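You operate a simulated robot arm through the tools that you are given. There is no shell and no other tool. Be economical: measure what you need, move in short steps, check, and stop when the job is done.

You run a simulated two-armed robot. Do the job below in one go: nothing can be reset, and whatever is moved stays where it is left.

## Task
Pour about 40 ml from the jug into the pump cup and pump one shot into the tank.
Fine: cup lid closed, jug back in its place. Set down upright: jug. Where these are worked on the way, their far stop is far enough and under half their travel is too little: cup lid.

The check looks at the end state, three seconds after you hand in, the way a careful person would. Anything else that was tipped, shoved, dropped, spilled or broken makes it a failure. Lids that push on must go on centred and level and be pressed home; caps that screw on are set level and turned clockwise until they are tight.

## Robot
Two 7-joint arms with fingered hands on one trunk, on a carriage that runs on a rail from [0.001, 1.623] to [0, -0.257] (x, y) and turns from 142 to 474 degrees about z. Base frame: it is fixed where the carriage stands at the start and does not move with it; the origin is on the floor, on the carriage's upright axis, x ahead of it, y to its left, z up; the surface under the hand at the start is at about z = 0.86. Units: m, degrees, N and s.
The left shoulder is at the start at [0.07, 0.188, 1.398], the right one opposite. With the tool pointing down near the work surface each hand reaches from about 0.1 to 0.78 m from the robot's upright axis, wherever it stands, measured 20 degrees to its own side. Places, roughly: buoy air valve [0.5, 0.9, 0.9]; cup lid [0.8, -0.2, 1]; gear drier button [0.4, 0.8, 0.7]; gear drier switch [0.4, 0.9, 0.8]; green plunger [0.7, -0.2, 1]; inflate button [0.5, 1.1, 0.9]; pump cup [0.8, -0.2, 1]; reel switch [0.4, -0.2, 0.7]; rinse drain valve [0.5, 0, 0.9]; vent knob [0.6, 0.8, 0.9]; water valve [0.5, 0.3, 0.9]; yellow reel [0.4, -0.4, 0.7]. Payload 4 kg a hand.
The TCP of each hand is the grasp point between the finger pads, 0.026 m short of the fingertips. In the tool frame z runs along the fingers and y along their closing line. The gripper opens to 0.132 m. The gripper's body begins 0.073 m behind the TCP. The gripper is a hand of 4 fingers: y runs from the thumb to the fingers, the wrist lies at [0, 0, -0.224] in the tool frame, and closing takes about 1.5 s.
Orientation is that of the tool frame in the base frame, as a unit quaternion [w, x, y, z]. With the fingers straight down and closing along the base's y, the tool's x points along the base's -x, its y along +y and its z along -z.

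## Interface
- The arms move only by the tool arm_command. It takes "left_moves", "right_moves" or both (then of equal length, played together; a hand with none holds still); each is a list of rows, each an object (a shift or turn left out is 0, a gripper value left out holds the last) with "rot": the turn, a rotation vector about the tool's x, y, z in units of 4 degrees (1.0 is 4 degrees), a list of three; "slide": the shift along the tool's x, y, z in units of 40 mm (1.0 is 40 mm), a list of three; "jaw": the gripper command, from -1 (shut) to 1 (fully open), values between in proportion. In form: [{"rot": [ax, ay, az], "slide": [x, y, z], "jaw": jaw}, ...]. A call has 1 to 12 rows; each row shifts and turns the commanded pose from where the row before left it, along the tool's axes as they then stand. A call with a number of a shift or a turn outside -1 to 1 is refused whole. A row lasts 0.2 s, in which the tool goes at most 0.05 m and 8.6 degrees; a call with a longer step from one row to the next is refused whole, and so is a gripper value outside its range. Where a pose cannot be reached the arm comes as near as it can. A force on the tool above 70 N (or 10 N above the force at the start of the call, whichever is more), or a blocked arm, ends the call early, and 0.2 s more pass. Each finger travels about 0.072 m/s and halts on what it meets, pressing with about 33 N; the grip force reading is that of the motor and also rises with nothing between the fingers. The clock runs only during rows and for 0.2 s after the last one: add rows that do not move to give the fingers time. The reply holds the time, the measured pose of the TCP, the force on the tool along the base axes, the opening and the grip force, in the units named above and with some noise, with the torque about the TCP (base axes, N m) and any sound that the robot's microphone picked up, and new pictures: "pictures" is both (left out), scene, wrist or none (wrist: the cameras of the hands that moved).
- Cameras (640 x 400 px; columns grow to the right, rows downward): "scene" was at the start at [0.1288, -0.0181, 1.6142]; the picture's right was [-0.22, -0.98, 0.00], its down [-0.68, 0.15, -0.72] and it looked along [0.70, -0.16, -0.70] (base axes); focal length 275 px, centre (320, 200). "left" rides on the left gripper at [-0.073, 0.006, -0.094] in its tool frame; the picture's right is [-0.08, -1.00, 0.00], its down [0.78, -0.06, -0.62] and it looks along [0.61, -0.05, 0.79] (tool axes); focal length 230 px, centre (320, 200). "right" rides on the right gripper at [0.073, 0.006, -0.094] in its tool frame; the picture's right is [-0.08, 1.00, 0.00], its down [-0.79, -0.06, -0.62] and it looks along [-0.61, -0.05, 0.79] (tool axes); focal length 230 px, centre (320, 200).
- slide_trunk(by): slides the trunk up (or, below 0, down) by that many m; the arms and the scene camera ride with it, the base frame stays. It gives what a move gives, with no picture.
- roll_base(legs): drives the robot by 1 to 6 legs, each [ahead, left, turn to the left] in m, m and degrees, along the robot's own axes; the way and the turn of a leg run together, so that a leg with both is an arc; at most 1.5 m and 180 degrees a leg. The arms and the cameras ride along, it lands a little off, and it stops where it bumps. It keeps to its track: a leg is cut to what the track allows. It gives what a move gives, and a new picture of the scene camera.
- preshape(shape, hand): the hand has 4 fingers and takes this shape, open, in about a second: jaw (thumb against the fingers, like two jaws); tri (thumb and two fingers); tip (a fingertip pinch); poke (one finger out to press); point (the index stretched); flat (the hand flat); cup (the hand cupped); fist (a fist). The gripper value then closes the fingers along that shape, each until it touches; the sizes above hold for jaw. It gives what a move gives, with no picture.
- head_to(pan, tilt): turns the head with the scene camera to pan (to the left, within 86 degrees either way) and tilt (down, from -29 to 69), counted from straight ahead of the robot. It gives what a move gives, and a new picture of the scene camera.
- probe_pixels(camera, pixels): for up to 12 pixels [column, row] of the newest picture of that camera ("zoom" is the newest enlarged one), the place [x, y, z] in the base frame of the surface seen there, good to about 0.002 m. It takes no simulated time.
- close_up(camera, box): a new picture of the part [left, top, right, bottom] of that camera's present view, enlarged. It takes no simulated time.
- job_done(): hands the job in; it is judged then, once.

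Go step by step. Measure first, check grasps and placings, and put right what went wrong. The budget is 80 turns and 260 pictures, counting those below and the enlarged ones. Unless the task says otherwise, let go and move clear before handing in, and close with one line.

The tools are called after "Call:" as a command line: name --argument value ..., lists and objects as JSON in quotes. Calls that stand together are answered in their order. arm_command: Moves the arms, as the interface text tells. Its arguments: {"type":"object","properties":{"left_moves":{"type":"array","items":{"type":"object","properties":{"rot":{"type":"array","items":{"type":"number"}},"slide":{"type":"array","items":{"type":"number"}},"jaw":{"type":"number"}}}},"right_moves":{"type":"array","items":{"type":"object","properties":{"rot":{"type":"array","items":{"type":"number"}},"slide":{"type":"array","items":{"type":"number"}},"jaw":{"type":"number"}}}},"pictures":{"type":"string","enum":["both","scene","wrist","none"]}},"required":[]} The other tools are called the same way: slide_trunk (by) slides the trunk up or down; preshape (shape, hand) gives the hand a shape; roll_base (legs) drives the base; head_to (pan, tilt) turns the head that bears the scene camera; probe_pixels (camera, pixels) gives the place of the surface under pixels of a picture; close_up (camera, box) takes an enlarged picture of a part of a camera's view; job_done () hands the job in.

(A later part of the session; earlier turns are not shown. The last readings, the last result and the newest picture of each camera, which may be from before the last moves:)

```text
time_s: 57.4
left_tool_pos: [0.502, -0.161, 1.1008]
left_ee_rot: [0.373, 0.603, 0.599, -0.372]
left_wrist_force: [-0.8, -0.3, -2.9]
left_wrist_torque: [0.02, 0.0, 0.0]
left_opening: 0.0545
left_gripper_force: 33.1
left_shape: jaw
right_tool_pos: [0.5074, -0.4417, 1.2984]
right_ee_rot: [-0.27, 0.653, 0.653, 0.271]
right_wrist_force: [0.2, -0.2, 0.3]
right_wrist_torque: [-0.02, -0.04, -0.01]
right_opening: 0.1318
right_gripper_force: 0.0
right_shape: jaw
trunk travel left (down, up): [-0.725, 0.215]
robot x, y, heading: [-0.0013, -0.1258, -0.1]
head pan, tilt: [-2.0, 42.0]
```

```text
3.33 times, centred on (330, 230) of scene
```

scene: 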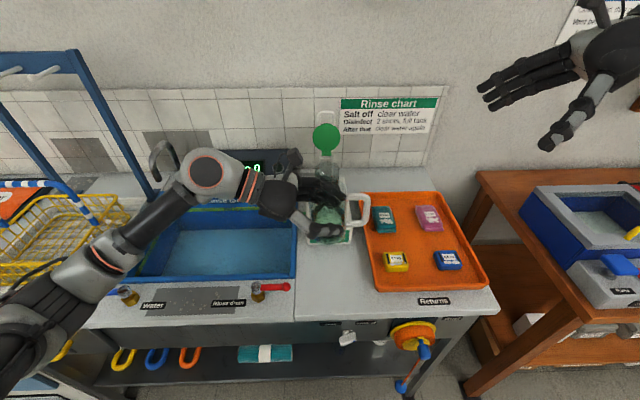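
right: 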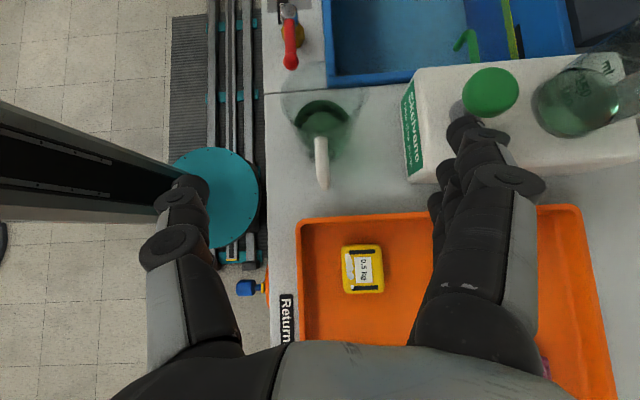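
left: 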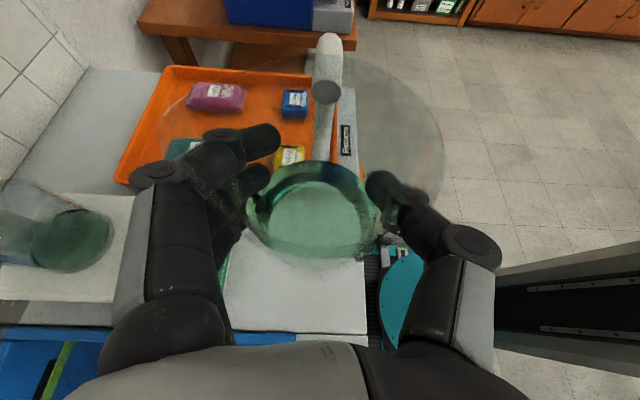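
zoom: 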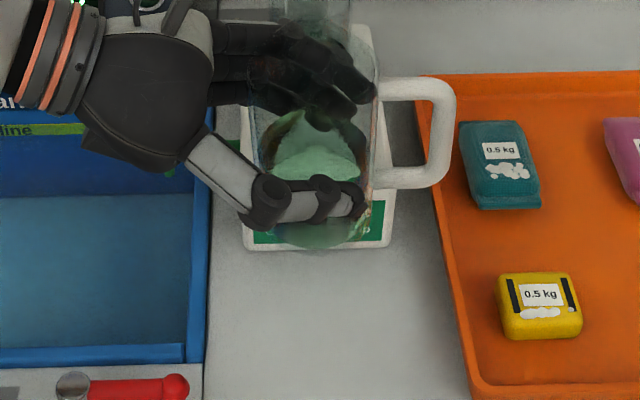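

The jug is lifted cleanly (about 2.5 N). I'll yaw it 35° left at height, then carry it beside the cup.

Call:
arm_command --left_moves '[{"rot": [-0.869, 0, -0.435]}, {"rot": [-0.869, 0, -0.435]}, {"rot": [-0.869, 0, -0.435]}, {"rot": [-0.869, 0, -0.435]}, {"rot": [-0.869, 0, -0.435]}, {"rot": [-0.869, 0, -0.435]}, {"rot": [-0.869, 0, -0.435]}, {"rot": [-0.869, 0, -0.435]}, {"rot": [-0.869, 0, -0.435]}]' --pictures "none"

Call:
arm_command --left_moves '[{"slide": [-0.306, 0.365, 0.41]}, {"slide": [-0.306, 0.365, 0.41]}, {"slide": [-0.306, 0.365, 0.41]}, {"slide": [-0.306, 0.365, 0.41]}, {"slide": [-0.306, 0.365, 0.41]}, {"slide": [-0.306, 0.365, 0.41]}, {"slide": [-0.306, 0.365, 0.41]}, {"slide": [-0.306, 0.365, 0.41]}, {}]' --pictures "both"

Call:
close_up --camera "scene" --box '[250, 110, 410, 230]'

```text
time_s: 59.4
left_tool_pos: [0.5017, -0.1641, 1.1011]
left_ee_rot: [0.468, 0.394, 0.752, -0.244]
left_wrist_force: [-0.4, 0.7, -3.6]
left_wrist_torque: [0.01, 0.02, 0.01]
left_opening: 0.0546
left_gripper_force: 33.0
left_shape: jaw
right_tool_pos: [0.5066, -0.4413, 1.2979]
right_ee_rot: [-0.27, 0.653, 0.653, 0.271]
right_wrist_force: [0.5, -0.5, 0.5]
right_wrist_torque: [0.01, 0.03, 0.0]
right_opening: 0.132
right_gripper_force: 0.1
right_shape: jaw
trunk travel left (down, up): [-0.725, 0.215]
robot x, y, heading: [0.0032, -0.1284, -0.2]
head pan, tilt: [-2.0, 42.0]
```

```text
time_s: 61.4
left_tool_pos: [0.6901, -0.2288, 1.1305]
left_ee_rot: [0.467, 0.396, 0.752, -0.245]
left_wrist_force: [-0.1, -0.5, -1.9]
left_wrist_torque: [-0.01, 0.0, -0.01]
left_opening: 0.0542
left_gripper_force: 33.3
left_shape: jaw
right_tool_pos: [0.5074, -0.4407, 1.2988]
right_ee_rot: [-0.27, 0.654, 0.653, 0.271]
right_wrist_force: [0.2, 0.2, 0.2]
right_wrist_torque: [-0.03, -0.01, 0.0]
right_opening: 0.1319
right_gripper_force: 0.1
right_shape: jaw
trunk travel left (down, up): [-0.725, 0.215]
robot x, y, heading: [0.0009, -0.1296, -0.0]
head pan, tilt: [-2.0, 42.0]
```

scene: 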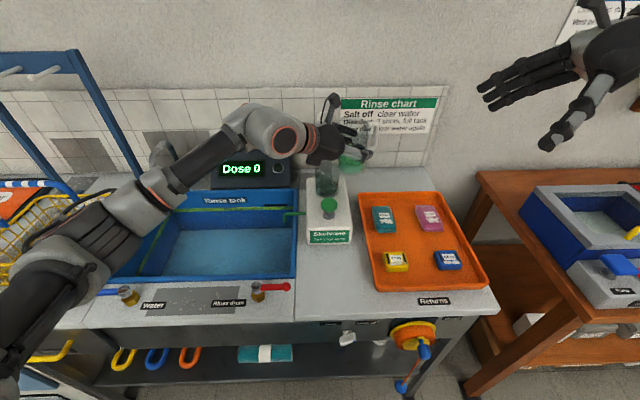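
left: 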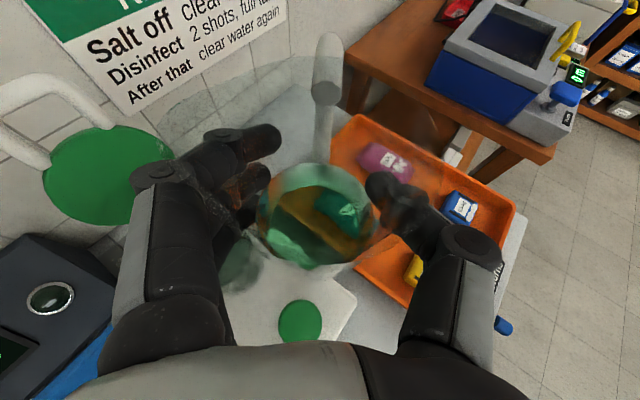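

```text
3.33 times, centred on (330, 170) of scene
```

zoom: 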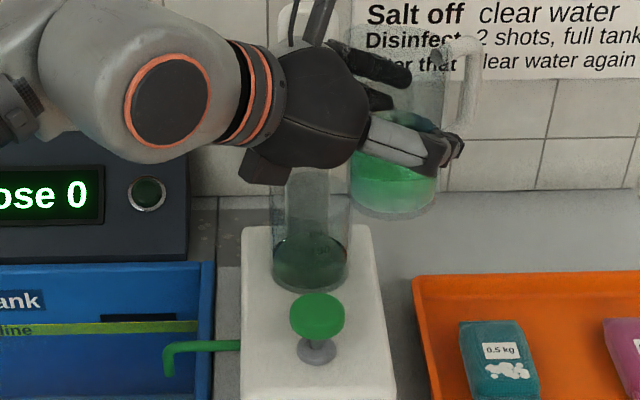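

Clear of everything. I'll tilt toward the spout by about 44° in place (below pouring angle).

Call:
arm_command --left_moves '[{"rot": [0.447, 0, -0.894]}, {"rot": [0.447, 0, -0.894]}, {"rot": [0.447, 0, -0.894]}, {"rot": [0.447, 0, -0.894]}, {"rot": [0.447, 0, -0.894]}, {"rot": [0.447, 0, -0.894]}, {"rot": [0.447, 0, -0.894]}, {"rot": [0.447, 0, -0.894]}, {"rot": [0.447, 0, -0.894]}, {"rot": [0.447, 0, -0.894]}, {"rot": [0.447, 0, -0.894]}]' --pictures "both"

Call:
close_up --camera "scene" --box '[250, 110, 410, 230]'

```text
time_s: 63.8
left_tool_pos: [0.6899, -0.2284, 1.1293]
left_ee_rot: [0.285, 0.193, 0.788, -0.51]
left_wrist_force: [0.4, 0.1, -3.4]
left_wrist_torque: [0.01, -0.03, 0.0]
left_opening: 0.0542
left_gripper_force: 33.4
left_shape: jaw
right_tool_pos: [0.5071, -0.4416, 1.2983]
right_ee_rot: [-0.27, 0.653, 0.653, 0.271]
right_wrist_force: [0.7, 0.2, -0.3]
right_wrist_torque: [-0.02, 0.01, 0.01]
right_opening: 0.1319
right_gripper_force: 0.0
right_shape: jaw
trunk travel left (down, up): [-0.725, 0.215]
robot x, y, heading: [-0.0004, -0.1286, 0.1]
head pan, tilt: [-2.0, 42.0]
```

scene: 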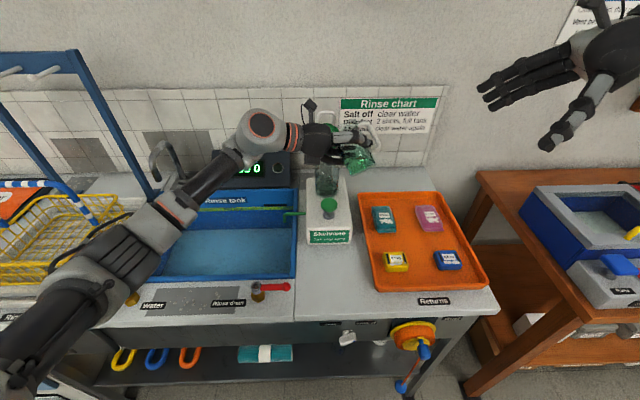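
left: 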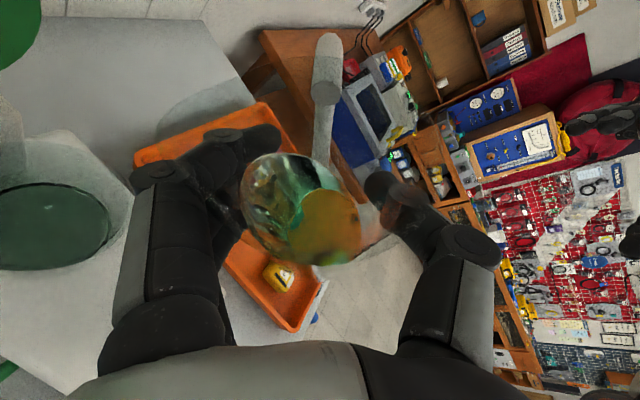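

```text
3.33 times, centred on (330, 170) of scene
```

zoom: 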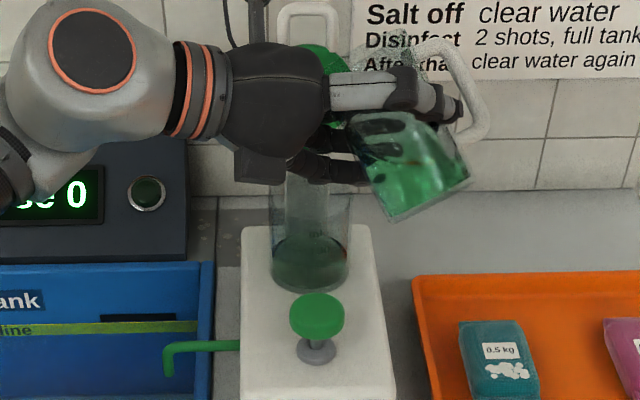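

The tilt works, and the wrist camera at lower-left now looks into the cup. I'll lower the lip over the cup and tilt to 56°, then check alignment.

Call:
arm_command --left_moves '[{"slide": [0.36, 0.39, 0.18]}, {"slide": [0.36, 0.39, 0.18]}, {"slide": [0.3, 0.46, 0.15]}, {"rot": [0.447, 0, -0.894]}, {"rot": [0.447, 0, -0.894]}, {"rot": [0.447, 0, -0.894]}, {}]' --pictures "both"

Call:
close_up --camera "scene" --box '[280, 120, 392, 210]'

Call:
close_up --camera "left" --box '[0, 90, 320, 290]'

```text
time_s: 65.4
left_tool_pos: [0.695, -0.2266, 1.0641]
left_ee_rot: [0.226, 0.131, 0.779, -0.57]
left_wrist_force: [0.1, 0.1, -2.6]
left_wrist_torque: [0.03, -0.03, -0.02]
left_opening: 0.054
left_gripper_force: 33.0
left_shape: jaw
right_tool_pos: [0.5071, -0.4416, 1.2981]
right_ee_rot: [-0.27, 0.653, 0.653, 0.271]
right_wrist_force: [-0.6, 0.4, 0.0]
right_wrist_torque: [-0.03, 0.01, -0.02]
right_opening: 0.1321
right_gripper_force: 0.0
right_shape: jaw
trunk travel left (down, up): [-0.725, 0.215]
robot x, y, heading: [-0.0006, -0.1295, -0.2]
head pan, tilt: [-2.0, 42.0]
```

scene: 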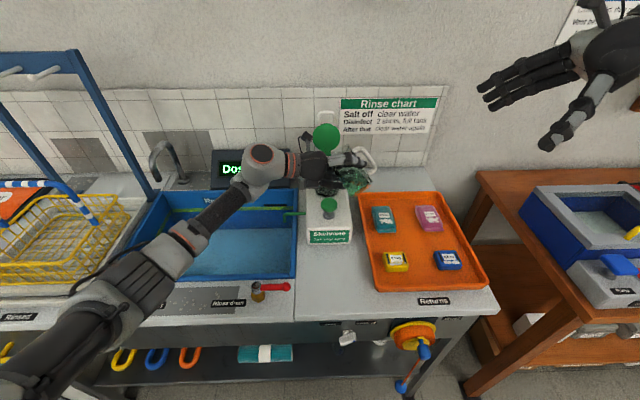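
left: 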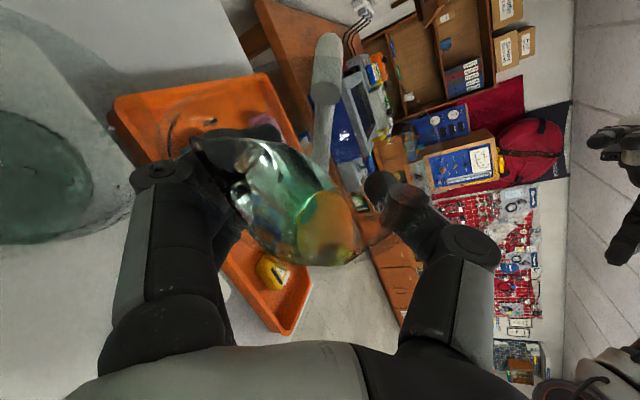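

```text
4.44 times, centred on (336, 165) of scene
```

zoom: 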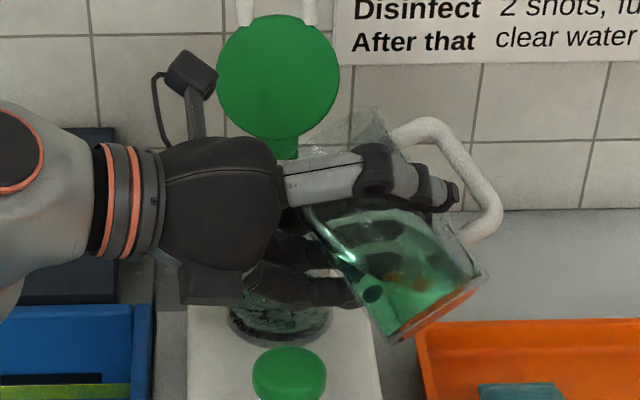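

```text
2.00 times, centred on (160, 190) of left
```

zoom: 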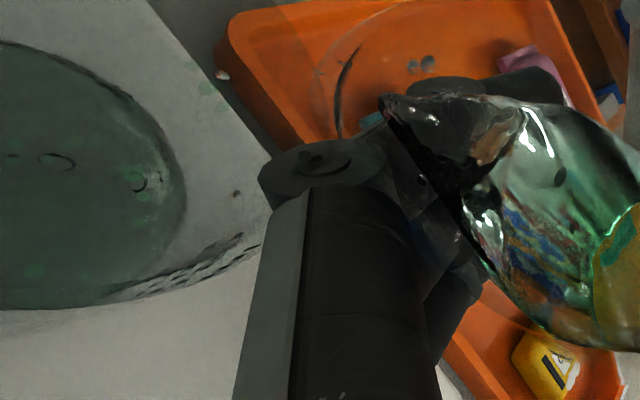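

Call:
close_up --camera "left" --box '[80, 30, 280, 155]'

Call:
close_up --camera "left" --box '[0, 80, 160, 260]'

Call:
probe_pixels --camera "left" --pixels '[[20, 190], [40, 170], [60, 190], [30, 220], [10, 150], [70, 180], [102, 135]]'

```text
3.20 times, centred on (180, 92) of left
```

zoom: 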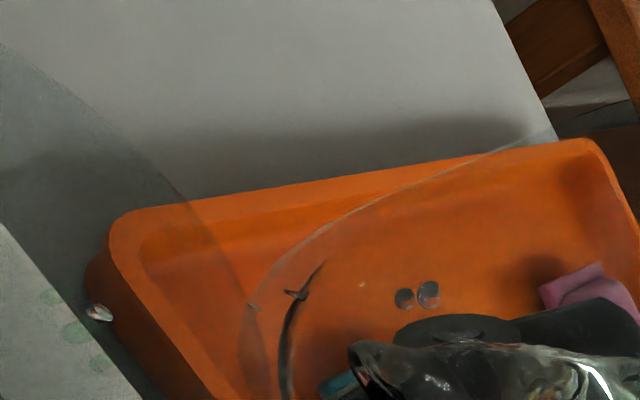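

```text
2.22 times, centred on (80, 170) of left
```

zoom: 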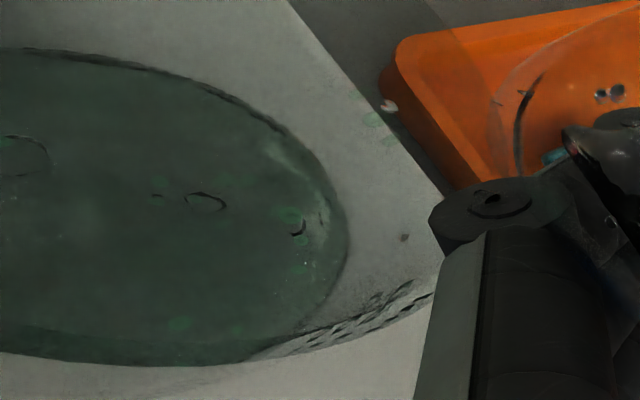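

```text
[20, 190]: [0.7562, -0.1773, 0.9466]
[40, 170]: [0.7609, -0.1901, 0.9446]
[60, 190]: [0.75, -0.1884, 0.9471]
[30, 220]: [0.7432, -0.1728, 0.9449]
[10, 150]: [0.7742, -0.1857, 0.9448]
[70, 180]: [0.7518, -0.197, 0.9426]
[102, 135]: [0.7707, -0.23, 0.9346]
```

Call:
probe_pixels --camera "left" --pixels '[[111, 127], [206, 123], [214, 122], [100, 132], [172, 130], [167, 150], [105, 137], [157, 125]]'

Call:
close_up --camera "left" --box '[90, 110, 130, 145]'

Call:
close_up --camera "scene" --box '[325, 165, 395, 215]'

```text
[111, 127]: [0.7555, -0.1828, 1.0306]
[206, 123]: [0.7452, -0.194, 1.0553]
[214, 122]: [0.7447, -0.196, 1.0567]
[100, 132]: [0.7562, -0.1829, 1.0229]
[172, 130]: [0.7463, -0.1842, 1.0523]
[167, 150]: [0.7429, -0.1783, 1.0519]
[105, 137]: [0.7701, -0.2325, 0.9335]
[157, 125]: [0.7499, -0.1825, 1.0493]
```

```text
11.43 times, centred on (110, 128) of left
```

zoom: 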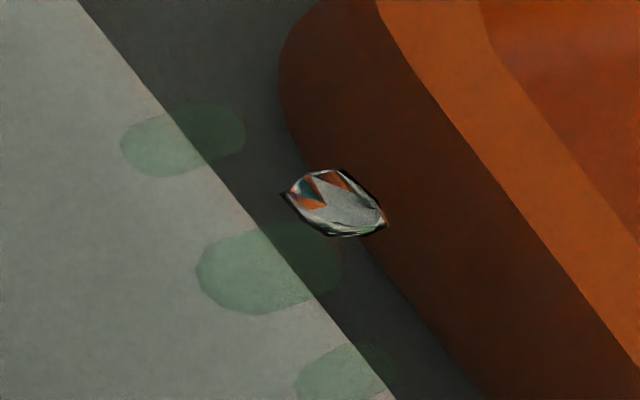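

```text
8.00 times, centred on (360, 190) of scene
```

zoom: 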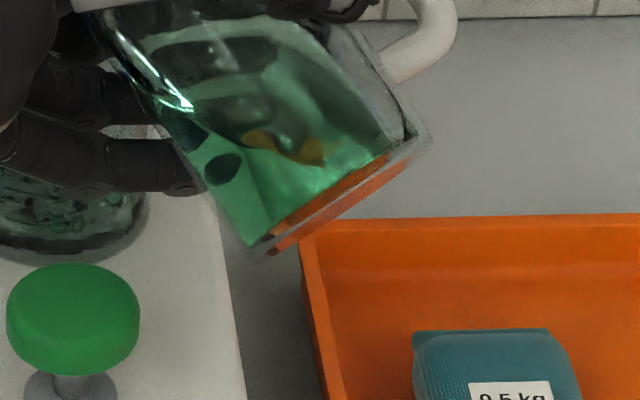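

Droplets at (0.7555,-0.183) are falling inside the cup, so pouring starts at about 56°. I'll centre the lip by shifting 14 mm along the spout direction, add 3° of tilt and check the level.

Call:
arm_command --left_moves '[{"slide": [-0.269, 0.203, -0.134]}, {"rot": [0.335, 0, -0.67], "slide": [-0.05, -0.09, -0.025]}, {}, {}]' --pictures "both"

Call:
close_up --camera "scene" --box '[290, 150, 402, 220]'

Call:
close_up --camera "left" --box '[0, 40, 240, 240]'

Call:
probe_pixels --camera "left" --pixels '[[20, 190], [40, 170], [60, 190], [30, 220], [10, 150], [70, 180], [10, 170], [5, 130], [50, 140]]'

```text
time_s: 66.4
left_tool_pos: [0.705, -0.2167, 1.0666]
left_ee_rot: [0.212, 0.115, 0.775, -0.584]
left_wrist_force: [-0.7, -0.6, -3.0]
left_wrist_torque: [0.0, 0.0, 0.0]
left_opening: 0.0541
left_gripper_force: 33.3
left_shape: jaw
right_tool_pos: [0.5076, -0.4419, 1.2984]
right_ee_rot: [-0.27, 0.654, 0.653, 0.271]
right_wrist_force: [1.0, 0.2, 0.4]
right_wrist_torque: [-0.01, 0.03, -0.02]
right_opening: 0.132
right_gripper_force: 0.1
right_shape: jaw
trunk travel left (down, up): [-0.725, 0.215]
robot x, y, heading: [-0.0036, -0.1287, -0.1]
head pan, tilt: [-2.0, 42.0]
```

scene: 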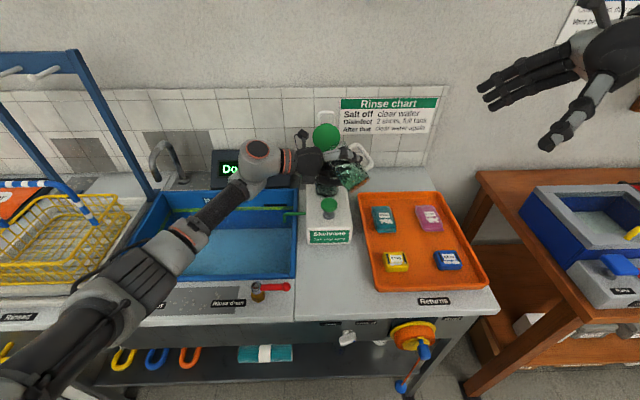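
left: 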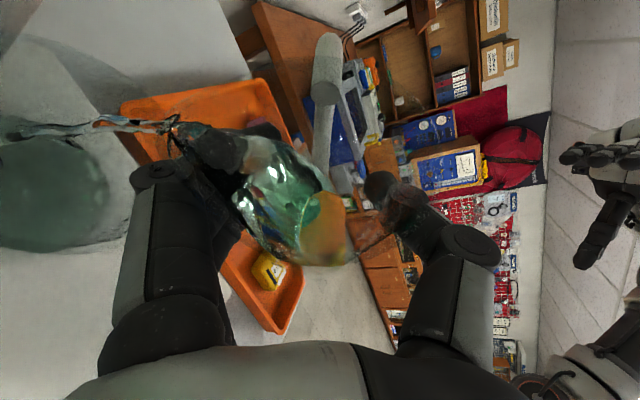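

```text
5.71 times, centred on (346, 185) of scene
```

zoom: 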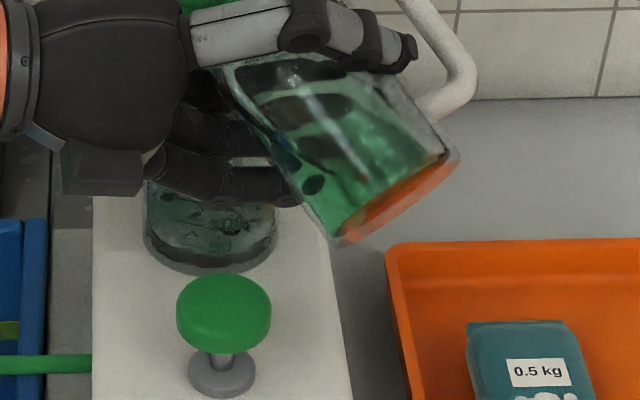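

```text
2.00 times, centred on (120, 140) of left
```

zoom: 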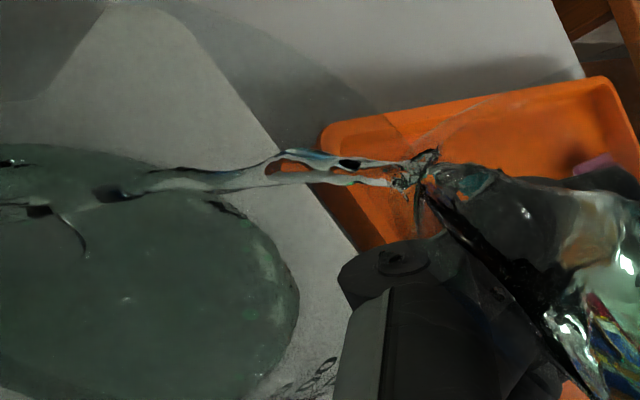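

```text
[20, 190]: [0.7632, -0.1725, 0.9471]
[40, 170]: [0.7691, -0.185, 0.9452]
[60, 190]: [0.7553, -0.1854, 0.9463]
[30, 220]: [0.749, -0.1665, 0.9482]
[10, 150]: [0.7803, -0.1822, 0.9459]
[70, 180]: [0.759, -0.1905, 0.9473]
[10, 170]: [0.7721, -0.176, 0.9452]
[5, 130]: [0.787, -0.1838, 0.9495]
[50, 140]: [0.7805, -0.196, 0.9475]
```

A steady stream flows at 59°. I'll check where it lands before pouring more.

Call:
probe_pixels --camera "left" --pixels '[[150, 92], [120, 91], [90, 91], [70, 94], [55, 97], [35, 100], [20, 105], [5, 102], [5, 82], [30, 75]]'

```text
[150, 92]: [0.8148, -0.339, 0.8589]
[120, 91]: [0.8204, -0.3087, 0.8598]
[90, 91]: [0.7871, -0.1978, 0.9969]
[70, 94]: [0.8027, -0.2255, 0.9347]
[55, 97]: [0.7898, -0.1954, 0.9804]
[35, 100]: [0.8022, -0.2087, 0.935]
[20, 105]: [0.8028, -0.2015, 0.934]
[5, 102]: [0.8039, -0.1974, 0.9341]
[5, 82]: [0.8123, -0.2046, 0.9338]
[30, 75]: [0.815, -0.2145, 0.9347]
```

Call:
probe_pixels --camera "left" --pixels '[[165, 127], [150, 128], [135, 121], [110, 121], [90, 126], [70, 131], [50, 131], [30, 132], [15, 133], [5, 135]]'

```text
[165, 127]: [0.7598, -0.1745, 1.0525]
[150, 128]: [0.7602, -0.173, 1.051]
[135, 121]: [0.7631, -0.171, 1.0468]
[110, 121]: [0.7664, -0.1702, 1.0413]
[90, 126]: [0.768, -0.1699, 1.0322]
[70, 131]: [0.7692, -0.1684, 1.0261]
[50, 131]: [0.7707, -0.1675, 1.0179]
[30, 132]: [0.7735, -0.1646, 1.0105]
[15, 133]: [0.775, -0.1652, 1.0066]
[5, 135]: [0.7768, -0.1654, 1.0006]
```

The stream enters the cup centrally and lands slightly far. I'll shift back 6 mm, hold about a second, and re-read the level.

Call:
arm_command --left_moves '[{"slide": [0.115, -0.077, 0.057]}, {}, {}, {}]' --pictures "both"

Call:
close_up --camera "scene" --box '[300, 165, 364, 205]'

Call:
close_up --camera "left" --box '[0, 60, 240, 210]'

Call:
probe_pixels --camera "left" --pixels '[[20, 190], [40, 170], [60, 190], [30, 220], [10, 150], [70, 180], [10, 170], [10, 210]]'

```text
time_s: 67.4
left_tool_pos: [0.6994, -0.2221, 1.0671]
left_ee_rot: [0.212, 0.116, 0.775, -0.584]
left_wrist_force: [-0.1, -0.1, -2.4]
left_wrist_torque: [0.01, -0.01, 0.0]
left_opening: 0.0542
left_gripper_force: 33.2
left_shape: jaw
right_tool_pos: [0.5063, -0.4417, 1.298]
right_ee_rot: [-0.269, 0.654, 0.653, 0.271]
right_wrist_force: [0.0, -0.3, -1.1]
right_wrist_torque: [0.01, -0.02, -0.01]
right_opening: 0.1318
right_gripper_force: 0.1
right_shape: jaw
trunk travel left (down, up): [-0.725, 0.215]
robot x, y, heading: [-0.0016, -0.1283, 0.0]
head pan, tilt: [-2.0, 42.0]
```

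scene: 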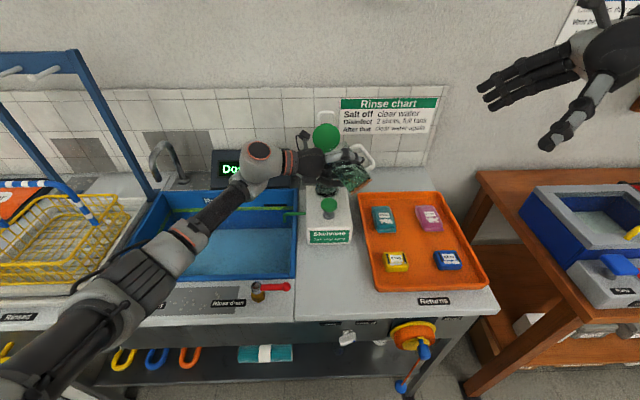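
left: 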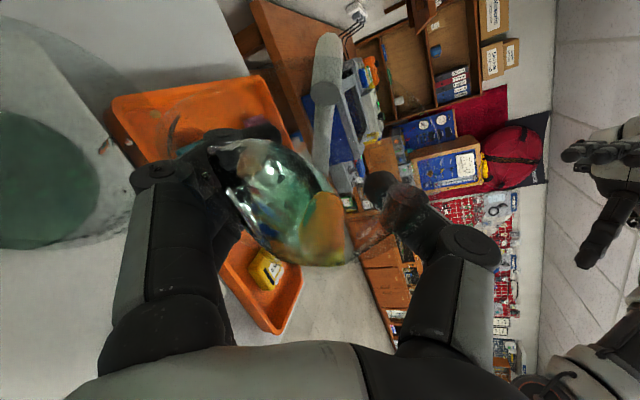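

```text
10.00 times, centred on (332, 185) of scene
```

zoom: 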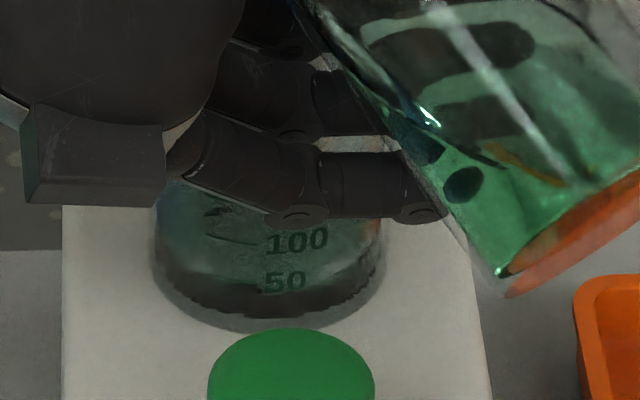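

```text
2.67 times, centred on (120, 135) of left
```

zoom: 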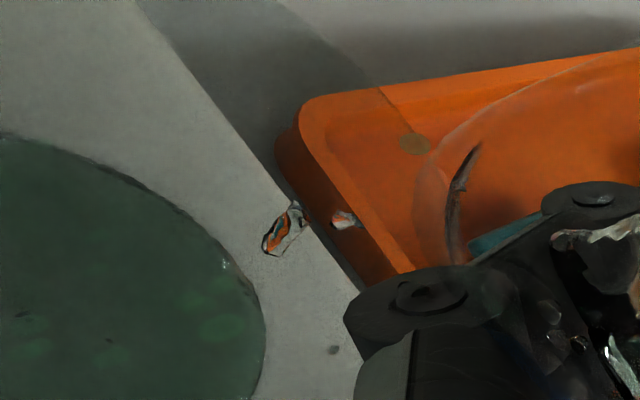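

```text
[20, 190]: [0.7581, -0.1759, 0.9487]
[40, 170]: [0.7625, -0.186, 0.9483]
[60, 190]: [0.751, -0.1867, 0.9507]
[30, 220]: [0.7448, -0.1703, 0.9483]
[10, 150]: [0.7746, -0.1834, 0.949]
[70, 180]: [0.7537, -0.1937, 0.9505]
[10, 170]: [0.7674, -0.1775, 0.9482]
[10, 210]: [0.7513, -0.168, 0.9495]
```

The level is up about 4 mm so far and the flow has died to drops. I'll tilt 3° more and measure the graduation spacing.

Call:
close_up --camera "scene" --box '[300, 165, 364, 205]'

Call:
probe_pixels --camera "zoom" --pixels '[[268, 243], [300, 240], [325, 240], [270, 282], [285, 282], [300, 282], [285, 262], [285, 300], [285, 315], [230, 260], [200, 230]]'

Call:
arm_command --left_moves '[{"rot": [0.335, 0, -0.67], "slide": [-0.05, -0.09, -0.025]}, {}, {}, {}, {}]' --pictures "both"

Call:
probe_pixels --camera "left" --pixels '[[20, 190], [40, 170], [60, 190], [30, 220], [10, 150], [70, 180], [10, 170], [10, 210]]'

Call:
close_up --camera "left" --box '[0, 60, 240, 210]'

Call:
close_up --camera "scene" --box '[300, 165, 364, 205]'

```text
10.00 times, centred on (332, 185) of scene
```

zoom: 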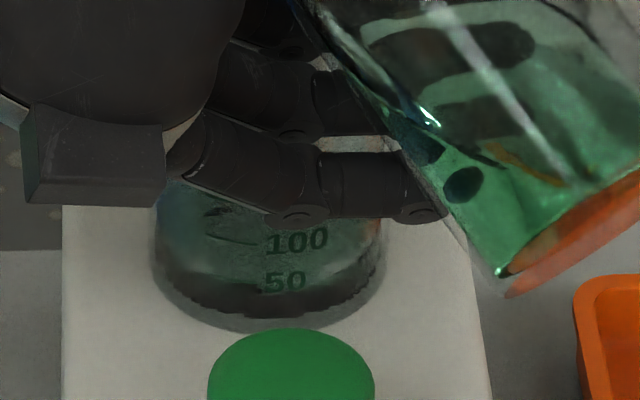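

```text
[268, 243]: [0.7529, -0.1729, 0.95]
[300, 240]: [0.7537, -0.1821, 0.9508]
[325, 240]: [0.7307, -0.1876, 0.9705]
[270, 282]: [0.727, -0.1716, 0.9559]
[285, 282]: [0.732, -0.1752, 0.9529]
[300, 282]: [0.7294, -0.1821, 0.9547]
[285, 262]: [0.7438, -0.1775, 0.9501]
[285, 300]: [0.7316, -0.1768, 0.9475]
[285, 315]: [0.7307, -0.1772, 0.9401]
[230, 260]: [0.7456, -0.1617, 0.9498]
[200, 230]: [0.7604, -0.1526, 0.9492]
```

```text
time_s: 68.6
left_tool_pos: [0.7011, -0.221, 1.0705]
left_ee_rot: [0.197, 0.099, 0.77, -0.598]
left_wrist_force: [-0.7, 0.2, -1.9]
left_wrist_torque: [0.02, 0.01, 0.03]
left_opening: 0.054
left_gripper_force: 33.6
left_shape: jaw
right_tool_pos: [0.508, -0.4421, 1.2971]
right_ee_rot: [-0.27, 0.654, 0.653, 0.271]
right_wrist_force: [-1.1, -0.5, -0.5]
right_wrist_torque: [-0.01, -0.02, 0.02]
right_opening: 0.1321
right_gripper_force: 0.0
right_shape: jaw
trunk travel left (down, up): [-0.725, 0.215]
robot x, y, heading: [-0.001, -0.1267, 0.1]
head pan, tilt: [-2.0, 42.0]
```

scene: 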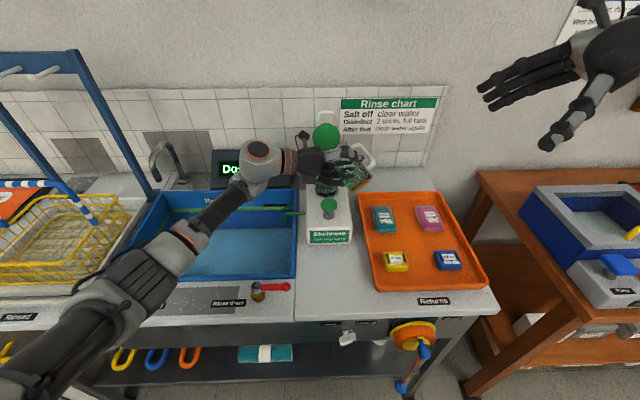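
left: 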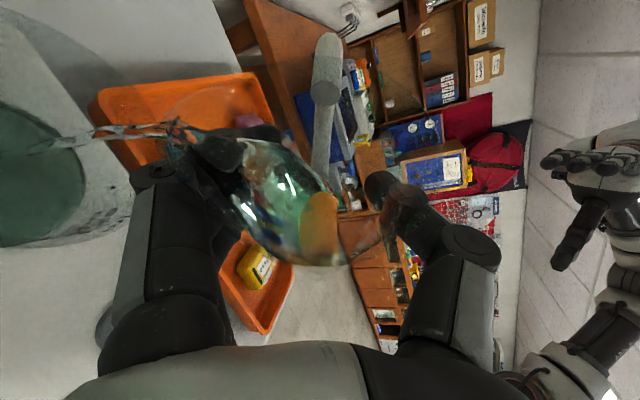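

```text
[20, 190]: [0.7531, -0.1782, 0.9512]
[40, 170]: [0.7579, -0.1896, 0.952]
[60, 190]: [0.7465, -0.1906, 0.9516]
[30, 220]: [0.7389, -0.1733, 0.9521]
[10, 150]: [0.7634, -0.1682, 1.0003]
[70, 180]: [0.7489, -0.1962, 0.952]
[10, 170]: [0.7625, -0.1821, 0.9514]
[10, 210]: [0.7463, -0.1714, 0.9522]
```

```text
2.67 times, centred on (120, 135) of left
```

zoom: 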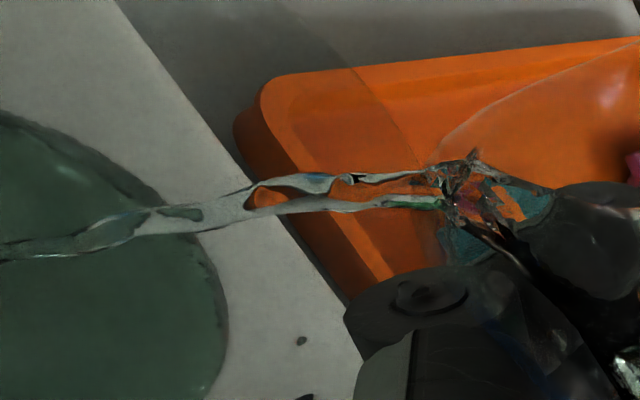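

```text
10.00 times, centred on (332, 185) of scene
```

zoom: 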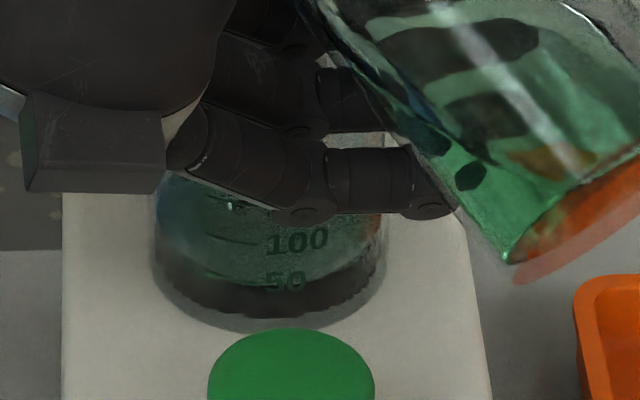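

By the left camera the level has gone from about 0.945 to 0.952. With marks 50→100 spanning about 16 mm, that's roughly 21 ml, so I need about 0.9575. I'll hold to let this stream finish.

Call:
arm_command --left_moves '[{}, {}, {}, {}, {}]' --pictures "both"

Call:
probe_pixels --camera "left" --pixels '[[20, 190], [40, 170], [60, 190], [30, 220], [10, 180], [70, 180], [10, 170], [10, 210]]'

Call:
close_up --camera "scene" --box '[300, 165, 364, 205]'

Call:
probe_pixels --camera "zoom" --pixels '[[268, 243], [285, 262], [230, 260], [200, 230], [325, 240]]'

```text
time_s: 69.8
left_tool_pos: [0.6999, -0.2224, 1.0716]
left_ee_rot: [0.197, 0.099, 0.771, -0.598]
left_wrist_force: [0.4, -0.9, -2.5]
left_wrist_torque: [0.02, 0.0, -0.03]
left_opening: 0.0538
left_gripper_force: 33.0
left_shape: jaw
right_tool_pos: [0.5078, -0.441, 1.2977]
right_ee_rot: [-0.27, 0.654, 0.653, 0.271]
right_wrist_force: [-0.7, 0.6, -0.5]
right_wrist_torque: [0.02, 0.04, 0.01]
right_opening: 0.1321
right_gripper_force: 0.1
right_shape: jaw
trunk travel left (down, up): [-0.725, 0.215]
robot x, y, heading: [0.0016, -0.1269, 0.1]
head pan, tilt: [-2.0, 42.0]
```

scene: 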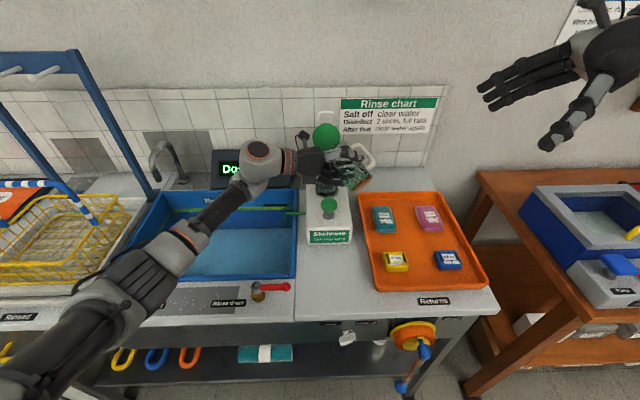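
left: 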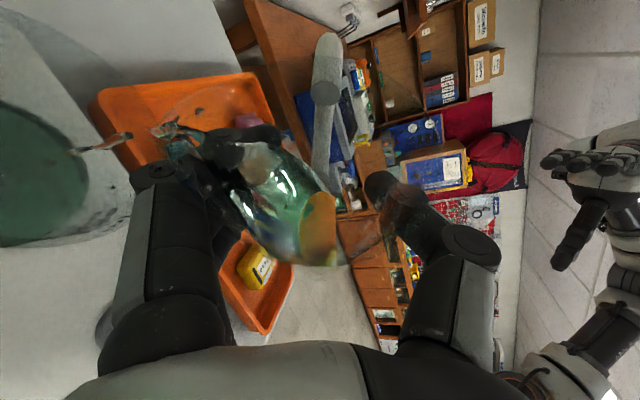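

```text
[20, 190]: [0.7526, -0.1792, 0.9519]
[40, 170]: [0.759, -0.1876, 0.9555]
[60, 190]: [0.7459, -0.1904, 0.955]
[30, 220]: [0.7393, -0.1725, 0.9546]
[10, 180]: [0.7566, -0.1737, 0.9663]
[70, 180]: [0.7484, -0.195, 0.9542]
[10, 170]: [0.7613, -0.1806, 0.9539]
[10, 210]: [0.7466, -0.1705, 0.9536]
```

```text
10.00 times, centred on (332, 185) of scene
```

zoom: 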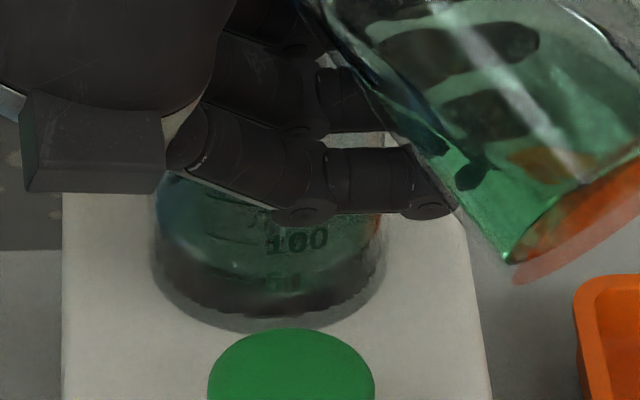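

```text
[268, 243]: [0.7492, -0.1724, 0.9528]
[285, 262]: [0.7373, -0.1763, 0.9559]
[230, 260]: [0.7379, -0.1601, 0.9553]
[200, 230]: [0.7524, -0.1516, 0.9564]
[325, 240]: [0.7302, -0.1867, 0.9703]
```

The level is about 0.9545 and dribbling, so an estimated 25–29 ml. I'll add 1.5°, hold, then return the jug toward upright to cross-check with the jug's own level.

Call:
arm_command --left_moves '[{"rot": [0.168, 0, -0.335], "slide": [-0.025, -0.045, -0.012]}, {}, {}, {}, {}, {"rot": [-0.447, 0, 0.894]}, {"rot": [-0.447, 0, 0.894]}, {"rot": [-0.447, 0, 0.894]}, {"rot": [-0.447, 0, 0.894]}, {}]' --pictures "both"

Call:
probe_pixels --camera "left" --pixels '[[20, 190], [40, 170], [60, 190], [30, 220], [10, 180], [70, 200], [10, 230], [40, 210]]'

Call:
close_up --camera "scene" --box '[300, 165, 364, 205]'

Call:
probe_pixels --camera "zoom" --pixels '[[268, 243], [285, 262], [230, 260], [200, 230], [230, 220], [200, 250]]'

```text
time_s: 72.0
left_tool_pos: [0.7001, -0.221, 1.0733]
left_ee_rot: [0.268, 0.176, 0.787, -0.528]
left_wrist_force: [-0.3, 0.3, -2.4]
left_wrist_torque: [0.04, -0.01, -0.01]
left_opening: 0.0541
left_gripper_force: 33.3
left_shape: jaw
right_tool_pos: [0.5072, -0.4426, 1.2971]
right_ee_rot: [-0.27, 0.653, 0.653, 0.271]
right_wrist_force: [-0.2, 0.1, 1.0]
right_wrist_torque: [-0.02, 0.01, -0.03]
right_opening: 0.1321
right_gripper_force: 0.1
right_shape: jaw
trunk travel left (down, up): [-0.725, 0.215]
robot x, y, heading: [0.0007, -0.1295, -0.1]
head pan, tilt: [-2.0, 42.0]
```

scene: 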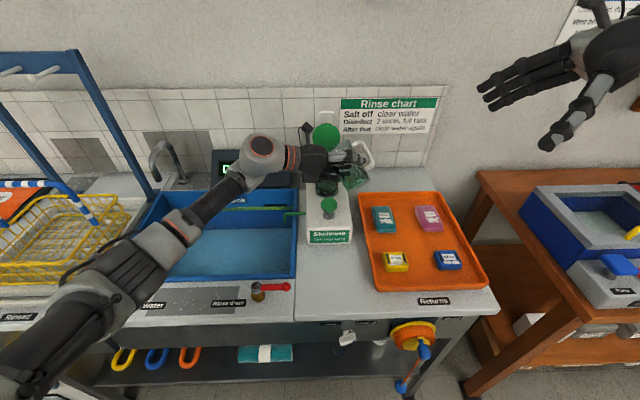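
left: 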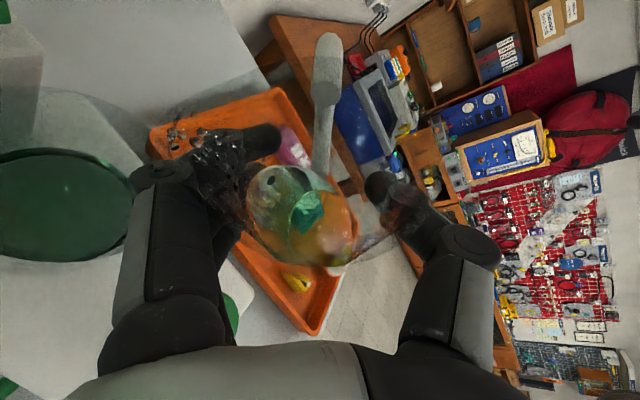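

```text
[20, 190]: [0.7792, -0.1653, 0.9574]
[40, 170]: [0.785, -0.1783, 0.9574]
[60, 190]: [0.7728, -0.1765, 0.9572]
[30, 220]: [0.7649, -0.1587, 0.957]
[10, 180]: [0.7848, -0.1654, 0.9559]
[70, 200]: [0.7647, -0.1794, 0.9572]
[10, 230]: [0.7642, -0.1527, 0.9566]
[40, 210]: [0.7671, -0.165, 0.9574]
```

```text
10.00 times, centred on (332, 185) of scene
```

zoom: 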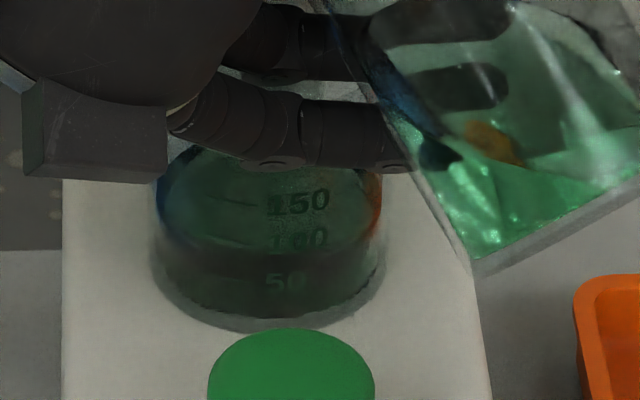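

```text
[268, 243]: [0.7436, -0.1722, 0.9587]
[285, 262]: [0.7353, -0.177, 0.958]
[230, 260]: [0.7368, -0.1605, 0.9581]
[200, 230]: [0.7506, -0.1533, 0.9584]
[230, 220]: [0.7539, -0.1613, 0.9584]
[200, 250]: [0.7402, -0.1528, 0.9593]
```

Flow has stopped. The cup level is now about 0.957–0.958, so roughly 30–37 ml by cup estimates. I'll raise and upright the jug to measure its remaining level.

Call:
arm_command --left_moves '[{"slide": [-0.483, -0.59, -0.242]}, {"slide": [-0.483, -0.59, -0.242]}, {"rot": [-0.447, 0, 0.894]}, {"rot": [-0.447, 0, 0.894]}, {"rot": [-0.447, 0, 0.894]}, {"rot": [-0.447, 0, 0.894]}, {"rot": [-0.447, 0, 0.894]}, {"rot": [-0.447, 0, 0.894]}, {"rot": [-0.447, 0, 0.894]}, {"rot": [-0.447, 0, 0.894]}, {"rot": [-0.447, 0, 0.894]}, {"rot": [-0.447, 0, 0.894]}]' --pictures "none"

Call:
arm_command --left_moves '[{"rot": [-0.425, 0, 0.85]}, {"rot": [-0.425, 0, 0.85]}, {}, {}, {}, {}, {}]' --pictures "both"

Call:
close_up --camera "left" --box '[220, 130, 420, 290]'

Call:
close_up --camera "scene" --box '[310, 115, 390, 175]'

```text
time_s: 74.6
left_tool_pos: [0.6998, -0.221, 1.1377]
left_ee_rot: [0.441, 0.364, 0.766, -0.293]
left_wrist_force: [-0.4, -0.3, -2.3]
left_wrist_torque: [0.02, -0.02, 0.01]
left_opening: 0.0539
left_gripper_force: 33.2
left_shape: jaw
right_tool_pos: [0.5076, -0.4411, 1.2984]
right_ee_rot: [-0.27, 0.653, 0.653, 0.271]
right_wrist_force: [-0.3, -0.4, 0.7]
right_wrist_torque: [0.03, -0.01, -0.01]
right_opening: 0.132
right_gripper_force: 0.1
right_shape: jaw
trunk travel left (down, up): [-0.725, 0.215]
robot x, y, heading: [0.002, -0.1273, 0.2]
head pan, tilt: [-2.0, 42.0]
```

```text
time_s: 76.2
left_tool_pos: [0.6997, -0.2218, 1.1364]
left_ee_rot: [0.468, 0.396, 0.752, -0.244]
left_wrist_force: [-0.5, -0.6, -1.8]
left_wrist_torque: [0.0, -0.04, 0.03]
left_opening: 0.054
left_gripper_force: 32.9
left_shape: jaw
right_tool_pos: [0.5076, -0.4414, 1.2972]
right_ee_rot: [-0.27, 0.653, 0.654, 0.271]
right_wrist_force: [0.0, -0.1, -0.2]
right_wrist_torque: [0.02, 0.0, -0.04]
right_opening: 0.1318
right_gripper_force: 0.1
right_shape: jaw
trunk travel left (down, up): [-0.725, 0.215]
robot x, y, heading: [0.0012, -0.1309, 0.0]
head pan, tilt: [-2.0, 42.0]
```

scene: 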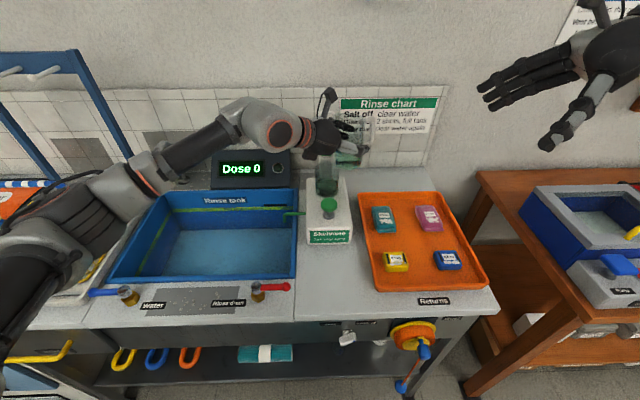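
left: 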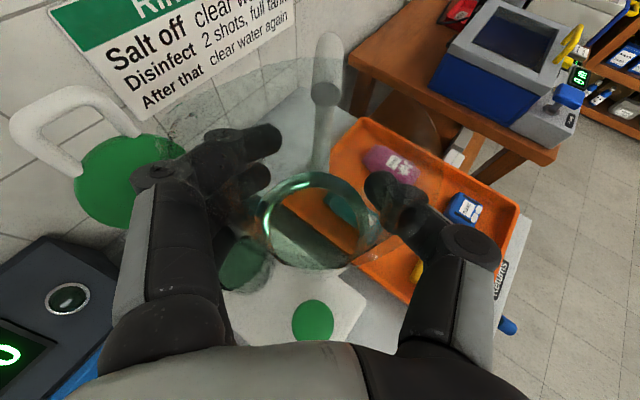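

```text
2.50 times, centred on (320, 210) of left
```

zoom: 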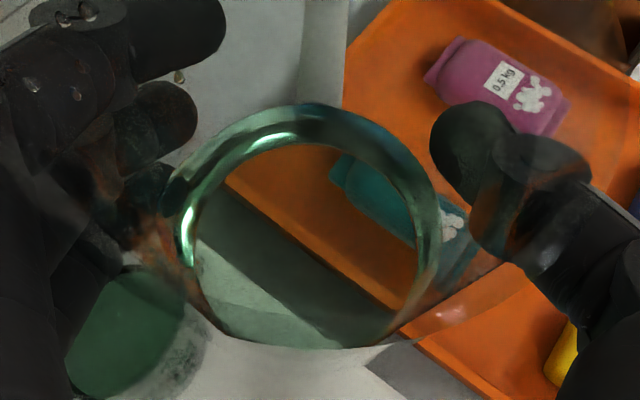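

```text
6.67 times, centred on (350, 145) of scene
```

zoom: 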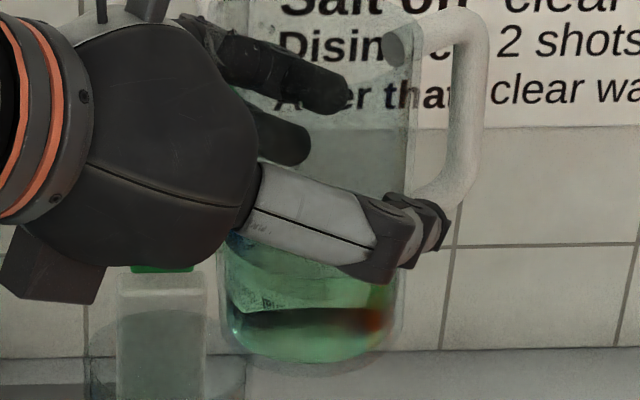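

Call:
probe_pixels --camera "left" --pixels '[[312, 230], [292, 250], [324, 210], [340, 235], [300, 215], [320, 255], [263, 160], [205, 164], [220, 153]]'

Call:
probe_pixels --camera "zoom" --pixels '[[270, 290], [300, 300], [340, 295], [250, 300], [300, 320], [300, 350]]'

Call:
close_up --camera "left" --box '[170, 120, 290, 200]'

```text
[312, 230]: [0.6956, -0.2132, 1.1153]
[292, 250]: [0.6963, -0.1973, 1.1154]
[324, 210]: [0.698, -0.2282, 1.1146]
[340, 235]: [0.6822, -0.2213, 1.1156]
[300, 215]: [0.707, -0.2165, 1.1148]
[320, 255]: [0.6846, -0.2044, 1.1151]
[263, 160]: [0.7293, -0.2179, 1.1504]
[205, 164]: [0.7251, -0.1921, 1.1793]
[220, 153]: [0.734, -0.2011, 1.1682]
```

```text
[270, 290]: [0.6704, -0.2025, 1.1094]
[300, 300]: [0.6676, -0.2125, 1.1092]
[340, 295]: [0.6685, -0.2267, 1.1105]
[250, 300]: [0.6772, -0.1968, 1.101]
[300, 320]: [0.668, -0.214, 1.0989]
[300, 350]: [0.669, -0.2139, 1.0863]
```

```text
5.00 times, centred on (230, 160) of left
```

zoom: 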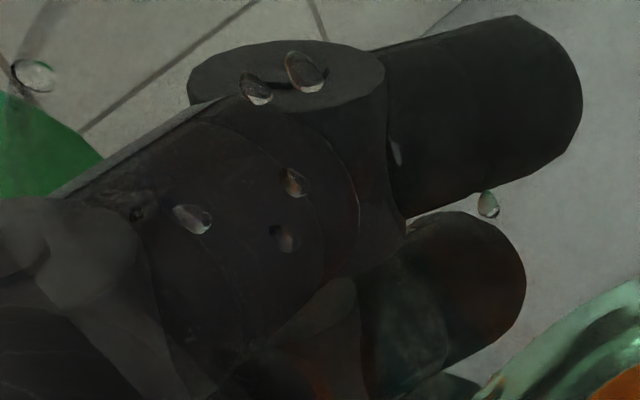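

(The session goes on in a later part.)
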